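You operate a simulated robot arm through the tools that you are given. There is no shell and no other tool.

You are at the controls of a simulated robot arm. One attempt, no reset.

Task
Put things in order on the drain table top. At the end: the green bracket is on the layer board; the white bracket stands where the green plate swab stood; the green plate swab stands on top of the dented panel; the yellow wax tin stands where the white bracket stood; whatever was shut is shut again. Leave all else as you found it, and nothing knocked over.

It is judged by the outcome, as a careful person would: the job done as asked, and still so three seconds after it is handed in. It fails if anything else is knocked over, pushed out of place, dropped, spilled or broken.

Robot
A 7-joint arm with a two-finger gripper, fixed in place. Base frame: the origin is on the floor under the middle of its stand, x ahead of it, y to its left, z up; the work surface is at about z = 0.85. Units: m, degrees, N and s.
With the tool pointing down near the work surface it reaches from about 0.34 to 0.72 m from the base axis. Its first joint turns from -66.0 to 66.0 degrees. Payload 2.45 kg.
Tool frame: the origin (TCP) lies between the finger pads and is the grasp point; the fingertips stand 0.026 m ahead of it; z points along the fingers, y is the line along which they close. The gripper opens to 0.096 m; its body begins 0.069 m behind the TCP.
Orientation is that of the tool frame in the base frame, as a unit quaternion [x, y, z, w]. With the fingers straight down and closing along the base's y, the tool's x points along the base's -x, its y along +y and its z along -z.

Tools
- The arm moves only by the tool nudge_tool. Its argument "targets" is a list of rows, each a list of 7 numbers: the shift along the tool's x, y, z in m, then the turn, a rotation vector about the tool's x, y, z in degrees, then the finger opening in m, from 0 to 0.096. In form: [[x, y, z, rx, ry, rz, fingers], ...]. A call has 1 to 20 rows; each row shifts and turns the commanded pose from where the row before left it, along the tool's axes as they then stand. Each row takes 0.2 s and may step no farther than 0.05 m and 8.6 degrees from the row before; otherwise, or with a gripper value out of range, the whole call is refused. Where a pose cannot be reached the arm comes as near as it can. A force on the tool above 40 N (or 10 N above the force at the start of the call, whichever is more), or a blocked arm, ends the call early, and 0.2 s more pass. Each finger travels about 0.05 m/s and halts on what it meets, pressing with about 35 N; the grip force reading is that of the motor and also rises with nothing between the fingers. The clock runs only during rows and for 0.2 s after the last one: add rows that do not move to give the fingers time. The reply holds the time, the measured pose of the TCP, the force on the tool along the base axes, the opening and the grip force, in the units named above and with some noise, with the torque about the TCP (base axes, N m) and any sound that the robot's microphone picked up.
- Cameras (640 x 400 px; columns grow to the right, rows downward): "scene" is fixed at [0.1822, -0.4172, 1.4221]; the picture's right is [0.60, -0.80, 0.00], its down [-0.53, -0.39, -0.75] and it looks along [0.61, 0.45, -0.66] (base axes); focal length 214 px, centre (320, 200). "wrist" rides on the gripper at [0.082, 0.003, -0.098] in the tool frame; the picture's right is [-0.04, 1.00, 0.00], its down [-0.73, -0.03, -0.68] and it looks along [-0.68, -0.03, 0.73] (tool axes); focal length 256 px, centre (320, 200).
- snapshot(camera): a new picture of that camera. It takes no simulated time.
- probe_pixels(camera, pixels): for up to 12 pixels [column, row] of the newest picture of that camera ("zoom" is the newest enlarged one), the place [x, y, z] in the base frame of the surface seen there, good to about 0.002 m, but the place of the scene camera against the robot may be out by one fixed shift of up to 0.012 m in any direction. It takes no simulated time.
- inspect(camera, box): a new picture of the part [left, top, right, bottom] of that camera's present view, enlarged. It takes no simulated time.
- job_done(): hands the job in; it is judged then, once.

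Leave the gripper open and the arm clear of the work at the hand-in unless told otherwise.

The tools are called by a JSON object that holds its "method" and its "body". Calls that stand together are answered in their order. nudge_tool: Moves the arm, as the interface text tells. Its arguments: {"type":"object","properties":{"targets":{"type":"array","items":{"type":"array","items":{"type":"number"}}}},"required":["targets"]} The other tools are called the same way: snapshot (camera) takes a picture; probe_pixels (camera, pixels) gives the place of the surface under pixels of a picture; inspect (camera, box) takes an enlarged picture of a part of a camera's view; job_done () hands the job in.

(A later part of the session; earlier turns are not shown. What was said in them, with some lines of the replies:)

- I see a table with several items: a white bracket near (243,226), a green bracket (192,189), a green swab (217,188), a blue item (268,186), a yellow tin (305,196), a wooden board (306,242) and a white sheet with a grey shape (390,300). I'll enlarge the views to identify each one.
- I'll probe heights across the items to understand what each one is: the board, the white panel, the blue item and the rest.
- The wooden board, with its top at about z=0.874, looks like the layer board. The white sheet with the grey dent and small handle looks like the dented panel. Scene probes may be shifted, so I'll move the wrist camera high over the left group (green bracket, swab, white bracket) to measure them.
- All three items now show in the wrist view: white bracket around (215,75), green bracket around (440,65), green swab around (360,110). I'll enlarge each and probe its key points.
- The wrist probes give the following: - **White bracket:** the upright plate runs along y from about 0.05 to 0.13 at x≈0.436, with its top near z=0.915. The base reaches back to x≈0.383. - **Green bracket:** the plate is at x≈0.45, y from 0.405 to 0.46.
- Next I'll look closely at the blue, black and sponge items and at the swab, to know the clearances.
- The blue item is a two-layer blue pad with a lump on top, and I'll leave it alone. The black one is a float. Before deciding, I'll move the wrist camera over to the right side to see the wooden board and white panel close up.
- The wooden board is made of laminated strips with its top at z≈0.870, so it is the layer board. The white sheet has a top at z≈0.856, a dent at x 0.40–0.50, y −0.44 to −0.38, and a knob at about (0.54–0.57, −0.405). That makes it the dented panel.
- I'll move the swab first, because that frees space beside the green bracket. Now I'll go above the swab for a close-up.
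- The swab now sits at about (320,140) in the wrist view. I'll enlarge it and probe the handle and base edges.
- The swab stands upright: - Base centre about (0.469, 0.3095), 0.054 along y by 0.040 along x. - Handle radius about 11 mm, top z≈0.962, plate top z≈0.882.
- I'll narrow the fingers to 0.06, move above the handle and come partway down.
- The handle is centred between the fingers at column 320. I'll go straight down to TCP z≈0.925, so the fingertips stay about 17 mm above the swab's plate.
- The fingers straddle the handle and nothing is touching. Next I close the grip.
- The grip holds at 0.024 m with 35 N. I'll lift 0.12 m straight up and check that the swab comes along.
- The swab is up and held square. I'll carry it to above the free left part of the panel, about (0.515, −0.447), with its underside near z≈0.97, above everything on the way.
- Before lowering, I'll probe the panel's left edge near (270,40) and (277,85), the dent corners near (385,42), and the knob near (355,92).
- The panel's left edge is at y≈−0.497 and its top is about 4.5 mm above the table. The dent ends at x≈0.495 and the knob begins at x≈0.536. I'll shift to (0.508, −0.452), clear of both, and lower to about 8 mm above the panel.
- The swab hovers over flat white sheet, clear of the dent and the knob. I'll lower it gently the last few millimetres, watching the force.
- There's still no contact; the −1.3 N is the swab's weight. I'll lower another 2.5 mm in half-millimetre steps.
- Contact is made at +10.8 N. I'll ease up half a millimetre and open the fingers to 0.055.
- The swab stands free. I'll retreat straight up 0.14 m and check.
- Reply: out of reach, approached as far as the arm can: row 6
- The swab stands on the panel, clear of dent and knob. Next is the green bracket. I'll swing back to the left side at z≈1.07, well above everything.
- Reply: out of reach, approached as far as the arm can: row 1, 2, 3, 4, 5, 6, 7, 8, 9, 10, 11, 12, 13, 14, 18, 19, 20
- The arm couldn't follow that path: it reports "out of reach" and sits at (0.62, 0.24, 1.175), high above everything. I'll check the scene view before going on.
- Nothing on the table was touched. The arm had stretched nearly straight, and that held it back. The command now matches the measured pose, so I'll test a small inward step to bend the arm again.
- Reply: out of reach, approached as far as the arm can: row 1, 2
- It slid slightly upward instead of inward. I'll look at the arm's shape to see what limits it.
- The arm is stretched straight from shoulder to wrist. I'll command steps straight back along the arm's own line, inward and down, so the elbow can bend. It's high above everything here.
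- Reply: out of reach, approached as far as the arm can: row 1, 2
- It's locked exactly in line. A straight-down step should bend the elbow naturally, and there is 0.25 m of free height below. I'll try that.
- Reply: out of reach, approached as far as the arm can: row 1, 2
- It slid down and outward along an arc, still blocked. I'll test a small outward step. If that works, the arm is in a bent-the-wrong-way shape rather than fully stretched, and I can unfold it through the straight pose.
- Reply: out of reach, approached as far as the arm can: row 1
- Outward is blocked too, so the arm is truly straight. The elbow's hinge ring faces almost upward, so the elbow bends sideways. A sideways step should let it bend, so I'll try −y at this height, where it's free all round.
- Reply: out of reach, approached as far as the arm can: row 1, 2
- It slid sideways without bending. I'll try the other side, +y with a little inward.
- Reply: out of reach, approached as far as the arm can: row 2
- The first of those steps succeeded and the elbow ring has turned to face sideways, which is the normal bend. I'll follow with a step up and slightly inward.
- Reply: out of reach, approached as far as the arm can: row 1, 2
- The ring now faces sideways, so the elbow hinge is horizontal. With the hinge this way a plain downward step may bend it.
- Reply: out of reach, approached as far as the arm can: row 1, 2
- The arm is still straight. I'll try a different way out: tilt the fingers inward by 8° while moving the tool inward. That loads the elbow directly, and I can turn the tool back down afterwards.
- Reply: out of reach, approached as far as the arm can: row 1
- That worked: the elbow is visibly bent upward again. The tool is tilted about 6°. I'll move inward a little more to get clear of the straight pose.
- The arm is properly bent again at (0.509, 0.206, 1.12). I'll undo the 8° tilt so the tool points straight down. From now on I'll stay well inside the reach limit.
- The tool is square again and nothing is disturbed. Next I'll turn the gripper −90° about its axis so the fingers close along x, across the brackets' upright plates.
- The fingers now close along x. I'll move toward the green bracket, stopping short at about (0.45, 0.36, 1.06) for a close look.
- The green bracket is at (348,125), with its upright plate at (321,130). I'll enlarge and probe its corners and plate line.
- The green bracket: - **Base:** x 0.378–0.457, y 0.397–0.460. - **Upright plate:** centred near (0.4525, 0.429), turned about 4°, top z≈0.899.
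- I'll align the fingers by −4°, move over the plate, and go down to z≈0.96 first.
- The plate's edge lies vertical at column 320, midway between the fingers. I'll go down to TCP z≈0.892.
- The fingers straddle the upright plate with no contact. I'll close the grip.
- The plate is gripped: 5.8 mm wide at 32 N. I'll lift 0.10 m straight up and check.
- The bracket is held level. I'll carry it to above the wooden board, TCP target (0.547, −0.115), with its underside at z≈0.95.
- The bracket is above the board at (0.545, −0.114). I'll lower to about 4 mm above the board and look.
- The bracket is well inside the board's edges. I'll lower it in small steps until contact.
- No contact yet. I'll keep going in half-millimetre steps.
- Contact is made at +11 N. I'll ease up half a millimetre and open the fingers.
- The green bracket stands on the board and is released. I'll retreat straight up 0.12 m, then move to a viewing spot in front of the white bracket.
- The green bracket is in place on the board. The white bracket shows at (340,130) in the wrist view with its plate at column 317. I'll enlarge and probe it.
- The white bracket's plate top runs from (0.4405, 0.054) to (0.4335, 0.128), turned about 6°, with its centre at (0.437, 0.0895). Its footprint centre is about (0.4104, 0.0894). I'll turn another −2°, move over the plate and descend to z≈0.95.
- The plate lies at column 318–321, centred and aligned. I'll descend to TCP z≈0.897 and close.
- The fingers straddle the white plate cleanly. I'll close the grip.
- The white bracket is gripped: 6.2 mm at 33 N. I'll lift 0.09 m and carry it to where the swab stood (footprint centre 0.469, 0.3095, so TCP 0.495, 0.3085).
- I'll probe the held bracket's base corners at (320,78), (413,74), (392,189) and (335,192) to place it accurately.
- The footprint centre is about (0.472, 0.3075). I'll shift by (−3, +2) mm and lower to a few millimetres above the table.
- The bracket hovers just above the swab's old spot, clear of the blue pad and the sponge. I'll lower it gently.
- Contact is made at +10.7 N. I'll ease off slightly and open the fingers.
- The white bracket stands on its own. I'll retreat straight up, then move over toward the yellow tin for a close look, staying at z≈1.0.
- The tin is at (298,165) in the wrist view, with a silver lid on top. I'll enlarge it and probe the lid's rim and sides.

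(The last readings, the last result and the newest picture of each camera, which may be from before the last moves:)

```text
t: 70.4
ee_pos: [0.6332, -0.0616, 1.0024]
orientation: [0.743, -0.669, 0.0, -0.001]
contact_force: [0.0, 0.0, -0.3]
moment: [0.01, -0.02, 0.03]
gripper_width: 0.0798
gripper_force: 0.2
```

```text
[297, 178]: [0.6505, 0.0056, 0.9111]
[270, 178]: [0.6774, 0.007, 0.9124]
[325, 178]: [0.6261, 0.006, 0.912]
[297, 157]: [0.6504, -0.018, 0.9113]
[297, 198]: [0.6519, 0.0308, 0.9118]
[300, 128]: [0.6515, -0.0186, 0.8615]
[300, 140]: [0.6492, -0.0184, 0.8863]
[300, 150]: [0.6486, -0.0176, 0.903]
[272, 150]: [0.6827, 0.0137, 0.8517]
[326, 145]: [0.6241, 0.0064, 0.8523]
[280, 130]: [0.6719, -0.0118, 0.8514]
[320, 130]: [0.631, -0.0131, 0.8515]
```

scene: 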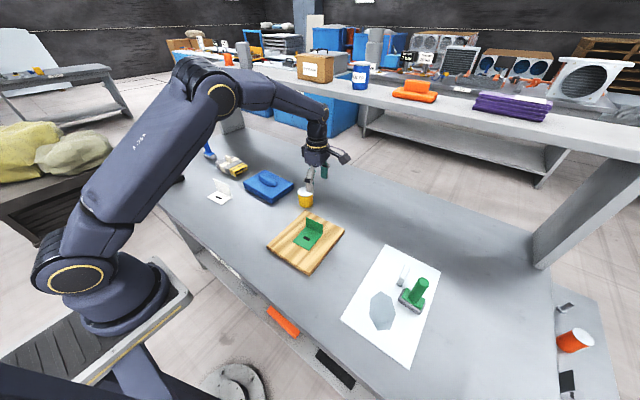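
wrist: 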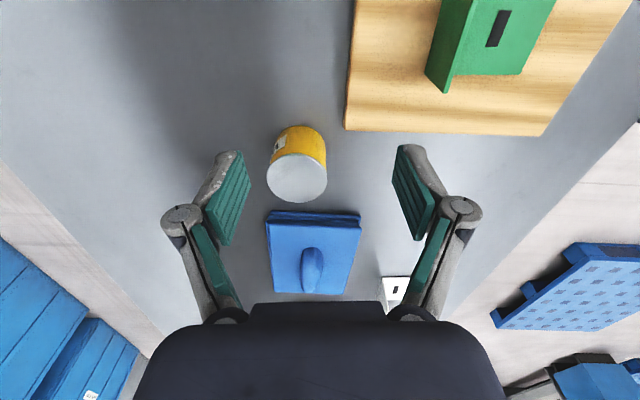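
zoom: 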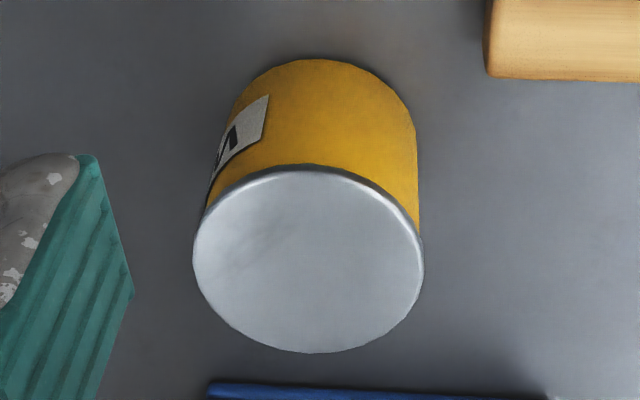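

The tin's lid centre is about (0.6515, 0.0065), diameter about 0.051, top z≈0.912. The body is slightly narrower than the lid rim. I'll grip low so the pads press on the body rather than the lid. First I'll move above it and come down to z≈0.945.

{"method": "nudge_tool", "body": {"targets": [[-0.0329, -0.01265, 0, 0, 0, 0, 0.085], [-0.0329, -0.01265, 0, 0, 0, 0, 0.085], [0, 0, 0.02, 0, 0, 0, 0.085], [0, 0, 0.02, 0, 0, 0, 0.085], [0, 0, 0.017, 0, 0, 0, 0.085], [0, 0, 0, 0, 0, 0, 0.085]]}}

{"method": "snapshot", "body": {"camera": "wrist"}}

{"method": "inspect", "body": {"camera": "scene", "box": [230, 130, 390, 260]}}

```text
t: 71.8
ee_pos: [0.6492, 0.0087, 0.9437]
orientation: [0.743, -0.669, 0.0, 0.0]
contact_force: [-0.1, -0.8, -0.1]
moment: [-0.01, 0.03, 0.02]
gripper_width: 0.0849
gripper_force: 0.0
```

```text
taken
```

wrist: 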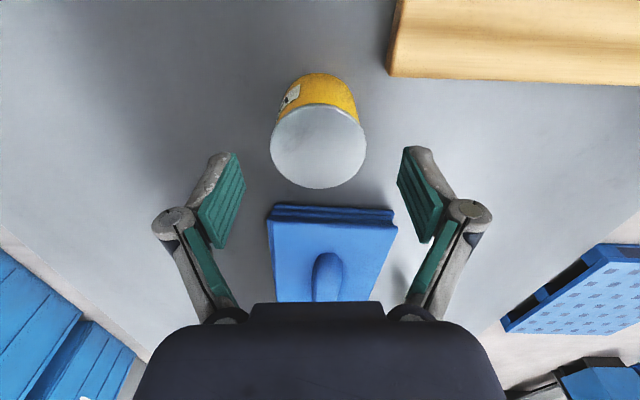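

```text
3.08 times, centred on (310, 195) of scene
```

zoom: 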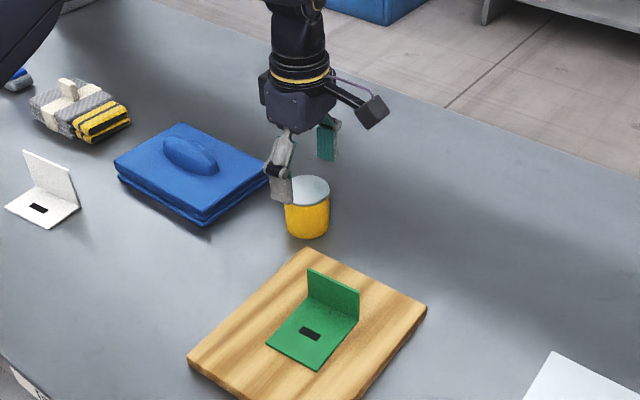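

The tin is centred between the fingers, lid centre at column 318. I'll correct by 2 mm and descend to z≈0.89.

{"method": "nudge_tool", "body": {"targets": [[0.002, -0.0015, 0.01, 0, 0, 0, 0.085], [0, 0, 0.02, 0, 0, 0, 0.085], [0, 0, 0.015, 0, 0, 0, 0.085], [0, 0, 0.009, 0, 0, 0, 0.085], [0, 0, 0, 0, 0, 0, 0.085]]}}

{"method": "snapshot", "body": {"camera": "wrist"}}

{"method": "inspect", "body": {"camera": "scene", "box": [260, 150, 360, 230]}}

```text
t: 73.0
ee_pos: [0.6492, 0.0051, 0.8891]
orientation: [0.744, -0.669, 0.001, 0.0]
contact_force: [0.2, 0.5, 0.2]
moment: [0.01, 0.03, 0.0]
gripper_width: 0.085
gripper_force: 0.0
```

```text
taken
```

wrist: 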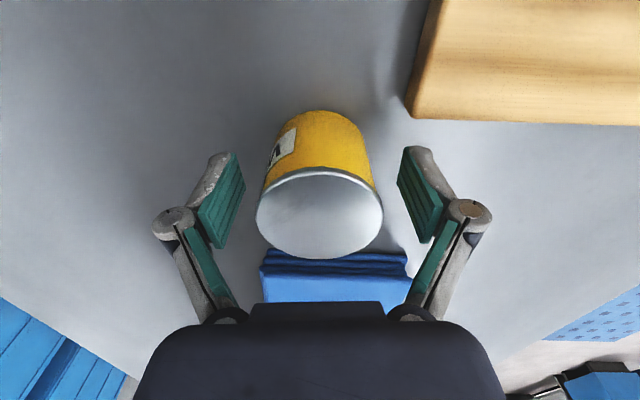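

```text
5.00 times, centred on (310, 190) of scene
```

zoom: 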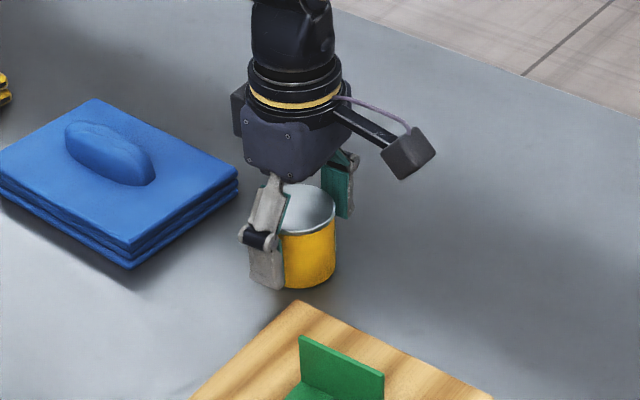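

The tin is still centred, spanning columns 258 to 382. I'll go down the last 8 mm carefully.

{"method": "nudge_tool", "body": {"targets": [[0, 0, 0.003, 0, 0, 0, 0.085], [0, 0, 0.0025, 0, 0, 0, 0.085], [0, 0, 0.0015, 0, 0, 0, 0.085], [0, 0, 0, 0, 0, 0, 0.085]]}}

```text
t: 74.0
ee_pos: [0.6498, 0.0057, 0.8827]
orientation: [0.743, -0.67, 0.0, 0.0]
contact_force: [0.0, -0.3, 0.4]
moment: [-0.02, 0.01, 0.03]
gripper_width: 0.0848
gripper_force: 0.0
```

Before closing, I'll check how far the fingertips really reach by probing the finger ends in the wrist picture, since they may extend as they close.

{"method": "snapshot", "body": {"camera": "wrist"}}

{"method": "probe_pixels", "body": {"camera": "wrist", "pixels": [[222, 155], [230, 156], [238, 165], [240, 185], [225, 240], [215, 160], [412, 150], [404, 152], [400, 165], [410, 155], [175, 215], [200, 190]]}}

{"method": "inspect", "body": {"camera": "wrist", "box": [140, 130, 290, 330]}}

```text
taken
```

wrist: 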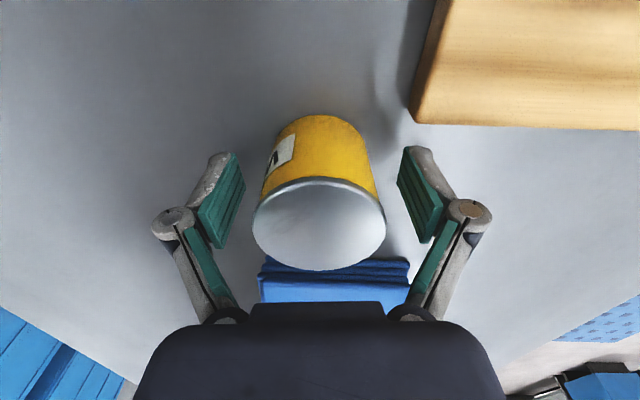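

```text
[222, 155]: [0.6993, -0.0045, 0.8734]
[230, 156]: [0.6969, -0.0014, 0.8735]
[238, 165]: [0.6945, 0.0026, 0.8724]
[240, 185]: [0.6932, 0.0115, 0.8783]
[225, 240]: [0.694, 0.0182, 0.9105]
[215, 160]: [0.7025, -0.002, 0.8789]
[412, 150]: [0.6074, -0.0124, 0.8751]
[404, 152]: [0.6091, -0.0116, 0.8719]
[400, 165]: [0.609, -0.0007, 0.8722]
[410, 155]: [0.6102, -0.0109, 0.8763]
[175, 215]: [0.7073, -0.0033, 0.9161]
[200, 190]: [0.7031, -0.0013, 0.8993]
```

```text
2.00 times, centred on (215, 230) of wrist
```

zoom: 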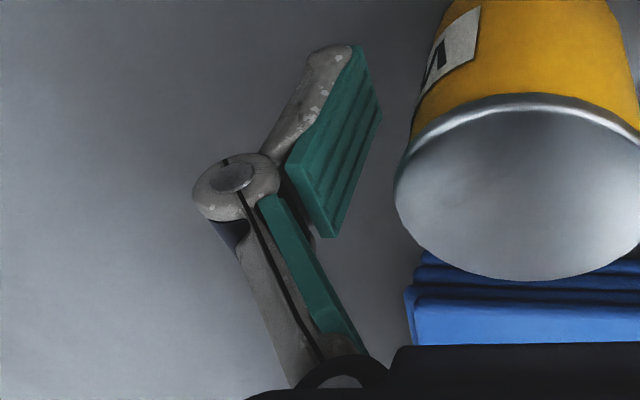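

The fingertips retract when open: they're at z≈0.872 now and will be near 0.862 when closed on the tin. That puts the pads at about 0.862–0.900, on the body and below the lid rim. I'll lower 2 mm more and close.

{"method": "nudge_tool", "body": {"targets": [[0, 0, 0.002, 0, 0, 0, 0.085], [0, 0, 0, 0, 0, 0, 0.07], [0, 0, 0, 0, 0, 0, 0.055], [0, 0, 0, 0, 0, 0, 0.03], [0, 0, 0, 0, 0, 0, 0.0], [0, 0, 0, 0, 0, 0, 0.0], [0, 0, 0, 0, 0, 0, 0.0]]}}

{"method": "snapshot", "body": {"camera": "wrist"}}

{"method": "inspect", "body": {"camera": "scene", "box": [260, 150, 360, 230]}}

```text
t: 75.6
ee_pos: [0.6498, 0.0058, 0.8797]
orientation: [0.743, -0.669, 0.0, 0.0]
contact_force: [0.9, -0.9, 2.0]
moment: [-0.02, -0.05, 0.02]
gripper_width: 0.055
gripper_force: 34.5
```

```text
taken
```

wrist: 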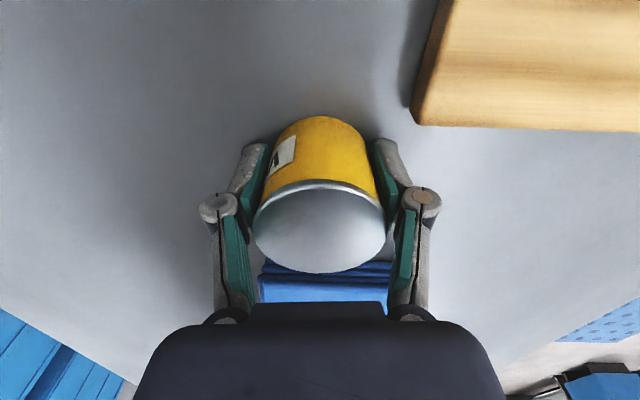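

```text
5.00 times, centred on (310, 190) of scene
```

zoom: 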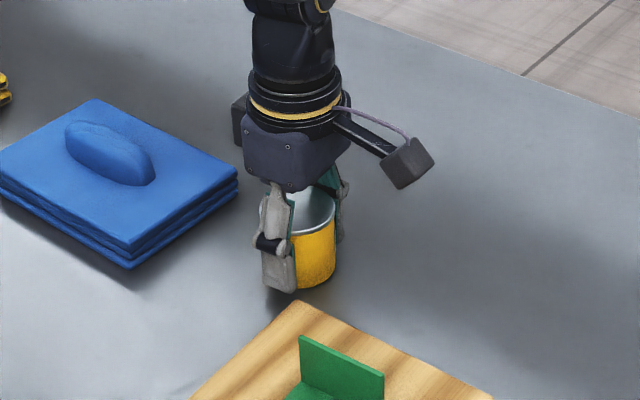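

The tin is gripped at 0.055 m and 34.5 N. I'll lift only 12 mm first and check that body and lid come up together.

{"method": "nudge_tool", "body": {"targets": [[0, 0, -0.004, 0, 0, 0, 0], [0, 0, -0.008, 0, 0, 0, 0], [0, 0, 0, 0, 0, 0, 0]]}}

{"method": "inspect", "body": {"camera": "scene", "box": [260, 150, 360, 230]}}

{"method": "inspect", "body": {"camera": "wrist", "box": [220, 90, 420, 290]}}

```text
t: 76.4
ee_pos: [0.6502, 0.0053, 0.893]
orientation: [0.743, -0.669, -0.001, 0.0]
contact_force: [-0.9, -1.2, -2.1]
moment: [-0.02, -0.01, -0.02]
gripper_width: 0.0549
gripper_force: 35.1
```

```text
5.00 times, centred on (310, 190) of scene
```

zoom: 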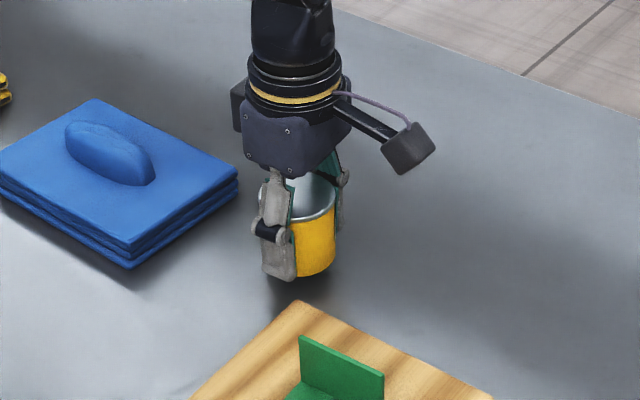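

```text
2.00 times, centred on (320, 190) of wrist
```

zoom: 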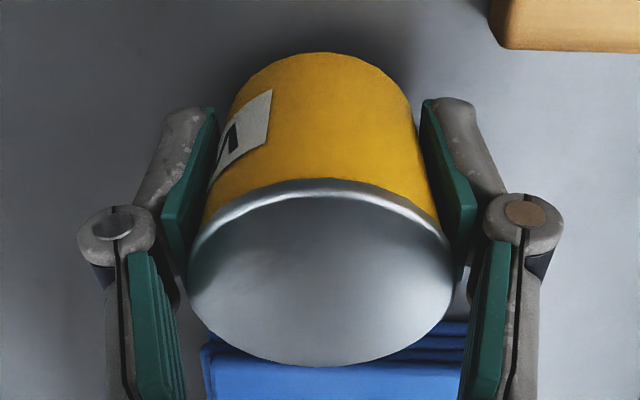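

Body and lid came up together. I'll lift another 0.08 m and carry the tin to the white bracket's old spot (0.4104, 0.0894).

{"method": "nudge_tool", "body": {"targets": [[0, 0, -0.02, 0, 0, 0, 0], [0, 0, -0.03, 0, 0, 0, 0], [0, 0, -0.03, 0, 0, 0, 0], [-0.0077, 0.0164, 0, 0, 0, 0, 0], [-0.01537, 0.0328, 0, 0, 0, 0, 0], [-0.01537, 0.0328, 0, 0, 0, 0, 0], [-0.01537, 0.0328, 0, 0, 0, 0, 0], [-0.01537, 0.0328, 0, 0, 0, 0, 0], [-0.01537, 0.0328, 0, 0, 0, 0, 0], [-0.01537, 0.0328, 0, 0, 0, 0, 0], [-0.0077, 0.0164, 0, 0, 0, 0, 0], [0, 0, 0, 0, 0, 0, 0]]}}

{"method": "snapshot", "body": {"camera": "wrist"}}

{"method": "snapshot", "body": {"camera": "scene"}}

```text
t: 79.0
ee_pos: [0.4098, 0.0905, 0.9727]
orientation: [0.744, -0.668, 0.001, 0.0]
contact_force: [-0.1, 0.8, -1.0]
moment: [-0.03, -0.01, 0.02]
gripper_width: 0.0549
gripper_force: 35.0
```

```text
taken
```

wrist: 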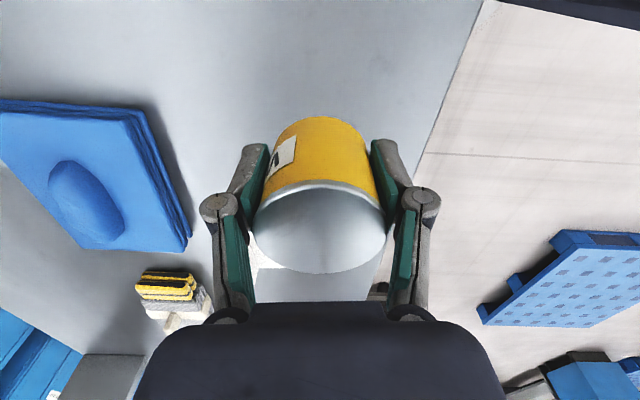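

```text
taken
```

scene: 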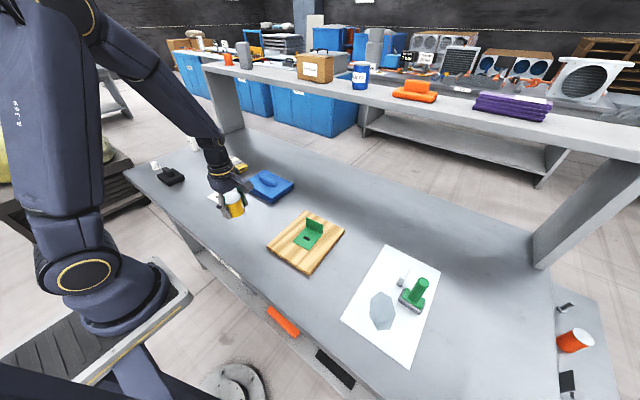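

I'll probe the held lid's rim to know the tin's exact centre before lowering.

{"method": "probe_pixels", "body": {"camera": "wrist", "pixels": [[320, 190], [320, 268], [258, 230], [382, 230], [320, 230], [320, 122], [320, 175]]}}

```text
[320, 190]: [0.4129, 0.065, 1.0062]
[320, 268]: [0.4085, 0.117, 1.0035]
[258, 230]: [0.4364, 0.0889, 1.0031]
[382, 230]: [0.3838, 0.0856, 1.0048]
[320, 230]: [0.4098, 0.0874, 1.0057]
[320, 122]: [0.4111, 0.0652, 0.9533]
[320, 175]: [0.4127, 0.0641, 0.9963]
```

The tin's centre is (0.410, 0.0905), within about 1 mm of the target. I'll lower to about 6 mm above the table.

{"method": "nudge_tool", "body": {"targets": [[0.001, 0, 0.02, 0, 0, 0, 0], [0, 0, 0.025, 0, 0, 0, 0], [0, 0, 0.025, 0, 0, 0, 0], [0, 0, 0.0165, 0, 0, 0, 0], [0, 0, 0, 0, 0, 0, 0]]}}

{"method": "inspect", "body": {"camera": "scene", "box": [190, 150, 310, 250]}}

```text
t: 80.2
ee_pos: [0.4124, 0.0878, 0.8861]
orientation: [0.743, -0.67, 0.0, -0.001]
contact_force: [0.4, 0.2, -1.4]
moment: [0.0, 0.01, -0.03]
gripper_width: 0.0547
gripper_force: 34.3
```

```text
4.00 times, centred on (250, 200) of scene
```

zoom: 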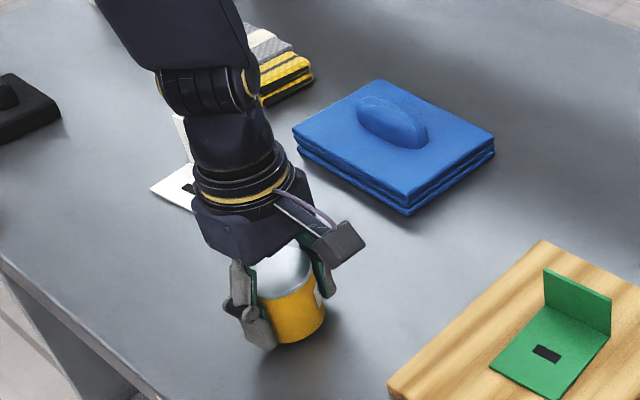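

The spot is clear. I'll lower the last millimetres in small steps.

{"method": "nudge_tool", "body": {"targets": [[0, 0, 0.002, 0, 0, 0, 0], [0, 0, 0.0015, 0, 0, 0, 0], [0, 0, 0.001, 0, 0, 0, 0], [0, 0, 0.0005, 0, 0, 0, 0], [0, 0, 0, 0, 0, 0, 0]]}}

```text
t: 81.4
ee_pos: [0.4103, 0.0871, 0.882]
orientation: [0.743, -0.669, 0.001, 0.0]
contact_force: [-0.5, 0.3, -1.4]
moment: [0.02, 0.0, 0.01]
gripper_width: 0.0548
gripper_force: 34.8
```

{"method": "nudge_tool", "body": {"targets": [[0, 0, 0.0005, 0, 0, 0, 0], [0, 0, 0.0005, 0, 0, 0, 0], [0, 0, 0.0005, 0, 0, 0, 0], [0, 0, 0, 0, 0, 0, 0]]}}

```text
t: 82.4
ee_pos: [0.4099, 0.0884, 0.8809]
orientation: [0.743, -0.669, 0.001, 0.0]
contact_force: [-4.4, -0.4, 23.5]
moment: [0.19, 0.19, 0.12]
gripper_width: 0.0548
gripper_force: 34.5
```

The tin is on the table at +23 N. I'll ease up 0.8 mm and open slowly.

{"method": "nudge_tool", "body": {"targets": [[0, 0, -0.0005, 0, 0, 0, 0], [0, 0, -0.0003, 0, 0, 0, 0], [0, 0, 0, 0, 0, 0, 0.058], [0, 0, 0, 0, 0, 0, 0.07], [0, 0, 0, 0, 0, 0, 0.085], [0, 0, 0, 0, 0, 0, 0.085], [0, 0, 0, 0, 0, 0, 0.085]]}}

{"method": "snapshot", "body": {"camera": "wrist"}}

{"method": "inspect", "body": {"camera": "scene", "box": [190, 150, 310, 250]}}

```text
t: 84.0
ee_pos: [0.4122, 0.0887, 0.8798]
orientation: [0.743, -0.67, 0.0, 0.0]
contact_force: [0.9, -0.1, -0.5]
moment: [0.05, -0.01, -0.03]
gripper_width: 0.0849
gripper_force: 0.0
```

```text
taken
```

wrist: 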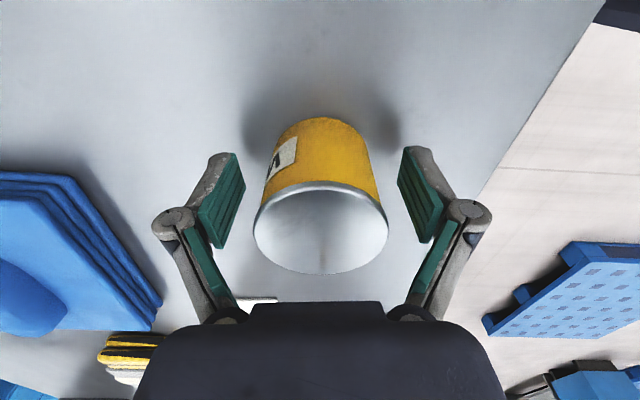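

```text
4.00 times, centred on (250, 200) of scene
```

zoom: 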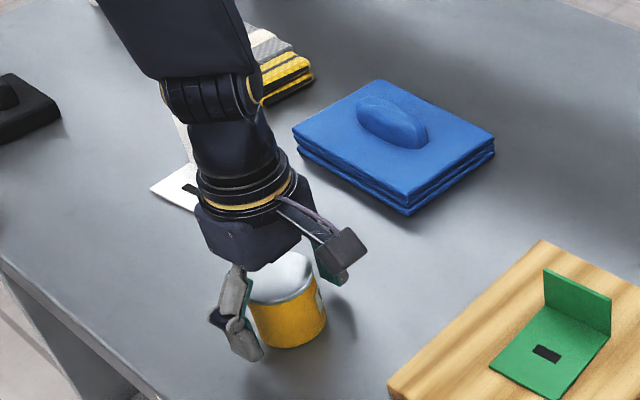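

The tin stands free with its lid on. I'll retreat straight up about 0.2 m and survey everything.

{"method": "nudge_tool", "body": {"targets": [[0, 0, -0.01, 0, 0, 0, 0.085], [0, 0, -0.025, 0, 0, 0, 0.085], [0, 0, -0.03, 0, 0, 0, 0.09], [0, 0, -0.035, 0, 0, 0, 0.09], [0, 0, -0.035, 0, 0, 0, 0.096], [0, 0, -0.035, 0, 0, 0, 0.096], [0, 0, -0.03, 0, 0, 0, 0.096], [0, 0, 0, 0, 0, 0, 0.096]]}}

{"method": "snapshot", "body": {"camera": "wrist"}}

{"method": "snapshot", "body": {"camera": "scene"}}

```text
t: 85.8
ee_pos: [0.4093, 0.0874, 1.0823]
orientation: [0.743, -0.669, -0.001, 0.0]
contact_force: [0.1, -0.6, -0.5]
moment: [0.01, -0.02, 0.01]
gripper_width: 0.096
gripper_force: 0.0
```

```text
taken
```

wrist: 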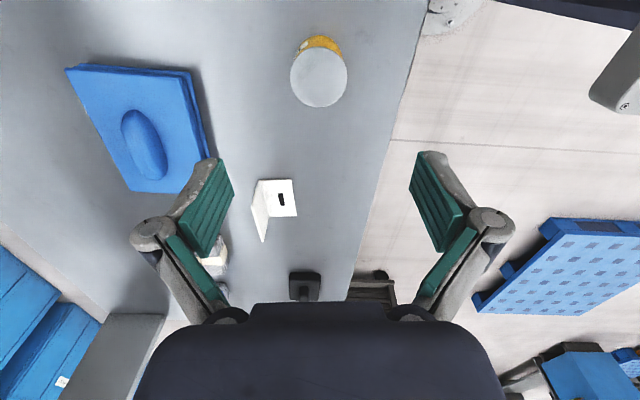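

```text
taken
```

scene: 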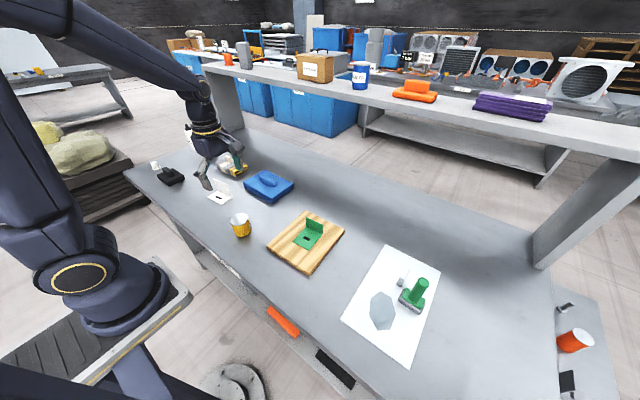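

All four pieces are placed. I'll check the positions of the white bracket and the tin with the wrist camera and look over the scene close up.

{"method": "probe_pixels", "body": {"camera": "wrist", "pixels": [[319, 78], [292, 76], [346, 76], [319, 50], [319, 104], [257, 184], [294, 182], [296, 214], [265, 238], [254, 200], [272, 214], [320, 40]]}}

{"method": "inspect", "body": {"camera": "scene", "box": [130, 120, 350, 280]}}

{"method": "inspect", "body": {"camera": "scene", "box": [260, 190, 480, 380]}}

{"method": "inspect", "body": {"camera": "wrist", "box": [230, 20, 370, 260]}}

```text
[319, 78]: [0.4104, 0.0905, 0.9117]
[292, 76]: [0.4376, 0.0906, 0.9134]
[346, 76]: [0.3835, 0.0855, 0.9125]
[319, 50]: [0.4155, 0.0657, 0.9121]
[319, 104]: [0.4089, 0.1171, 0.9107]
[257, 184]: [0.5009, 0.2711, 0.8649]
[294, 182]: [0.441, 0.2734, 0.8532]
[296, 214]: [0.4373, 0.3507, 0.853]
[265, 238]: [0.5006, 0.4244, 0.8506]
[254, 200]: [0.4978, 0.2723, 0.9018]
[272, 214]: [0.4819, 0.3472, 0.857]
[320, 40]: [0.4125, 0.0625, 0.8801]
```

```text
2.50 times, centred on (240, 200) of scene
```

zoom: 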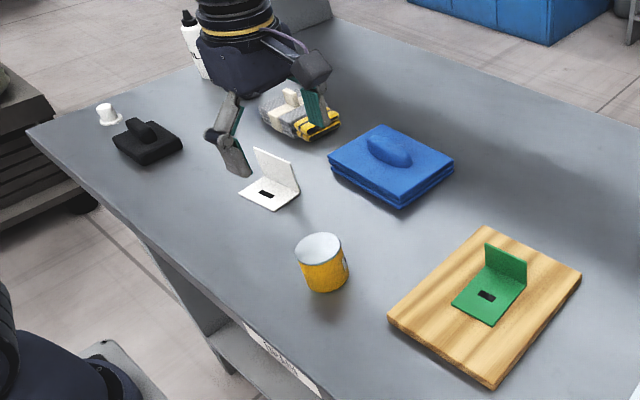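

```text
2.11 times, centred on (370, 285) of scene
```

zoom: 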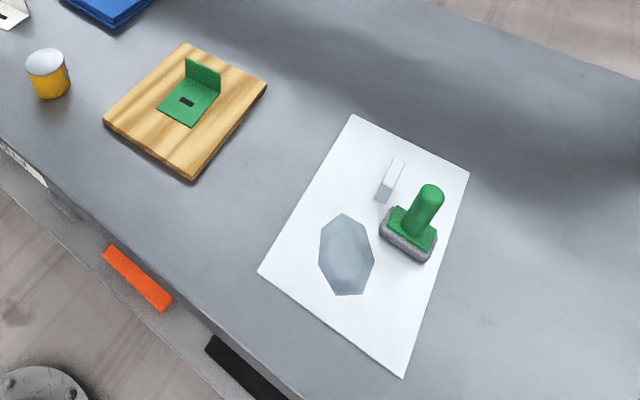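

```text
1.67 times, centred on (300, 140) of wrist
```

zoom: 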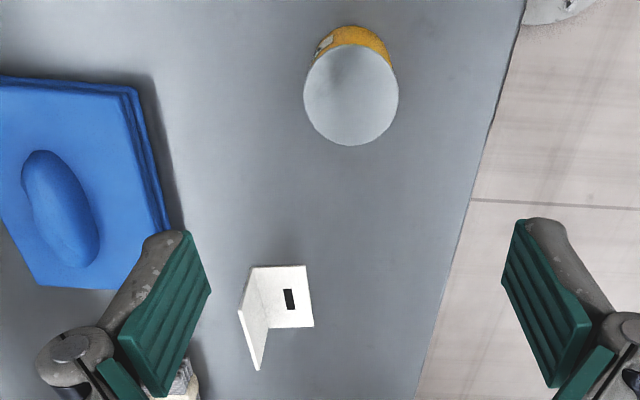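

The checks agree:
- **Tin:** centred at (0.411, 0.0905), where the white bracket stood.
- **White bracket:** footprint centred at about (0.469, 0.31), where the swab stood.
- **Green bracket and swab:** the bracket is on the board and the swab is on the panel.

Nothing else has moved. I'll take the arm up and away to its starting area.

{"method": "nudge_tool", "body": {"targets": [[0, 0, -0.025, 0, 0, 0, 0.096], [0.031, -0.0093, -0.019, 0, 0, 0, 0.096], [0.031, -0.0093, -0.019, 0, 0, 0, 0.096], [0.031, -0.0093, -0.019, 0, 0, 0, 0.096], [0.031, -0.0093, -0.018, 0, 0, 0, 0.096], [0, 0, 0, 0, 0, 0, 0.096], [0, 0, 0, 0, 0, 0, 0.096]]}}

{"method": "snapshot", "body": {"camera": "scene"}}

{"method": "inspect", "body": {"camera": "scene", "box": [120, 110, 340, 250]}}

```text
t: 87.4
ee_pos: [0.4602, -0.0303, 1.1811]
orientation: [0.743, -0.669, 0.0, 0.0]
contact_force: [0.2, -0.7, -0.8]
moment: [0.0, 0.0, 0.0]
gripper_width: 0.0962
gripper_force: 0.1
```

```text
taken
```

scene: 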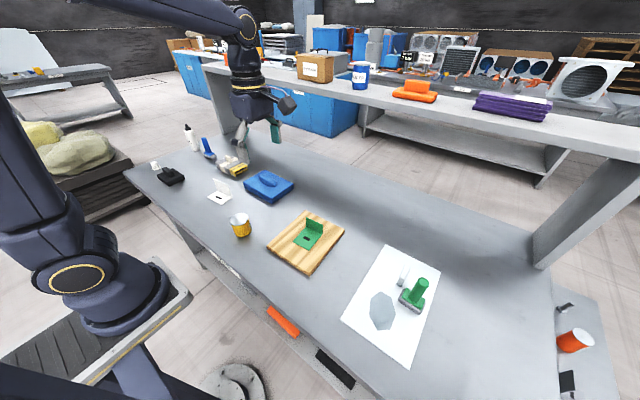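

```text
2.86 times, centred on (230, 180) of scene
```

zoom: 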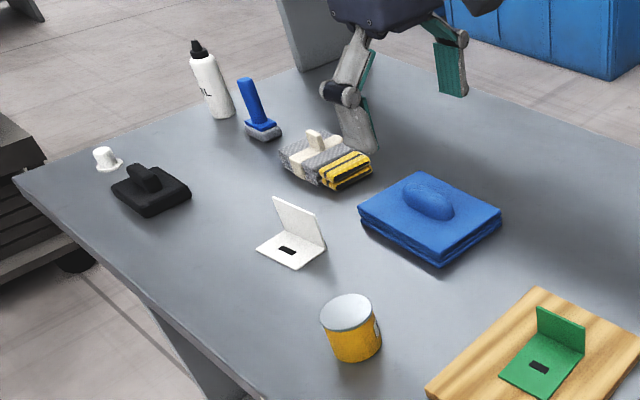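

The bottle, blue swab, sponge, black float, cap, blue pad, board and panel all sit where they did in the first picture. The four moved pieces stand upright in their new places, the tin's lid is on, the gripper is open and the arm is clear. I'm handing the job in.

{"method": "job_done", "body": {}}

```text
The job is handed in.
```

I moved all four pieces to their places and handed the job in. My last pictures show them standing upright and nothing else moved.

- **Green bracket:** it stands on the wooden board, well inside the edges. I took this to be the layer board because it is made of laminated strips.
- **Green plate swab:** it stands on the flat part of the white sheet, clear of the dent and the small handle. I took this to be the dented panel.
- **White bracket:** it stands where the swab stood, with its base centred within a few millimetres of the swab's old centre.
- **Yellow wax tin:** it stands where the white bracket stood, about 1 mm off centre, with its lid still on.

I opened nothing during the job, so there was nothing to shut again.

After I placed the swab, the arm stretched out straight and locked for a few seconds. It was high above the table at the time and touched nothing, and I got it bent again before going on.

The gripper is open and the arm is back near its starting position, clear of the table.
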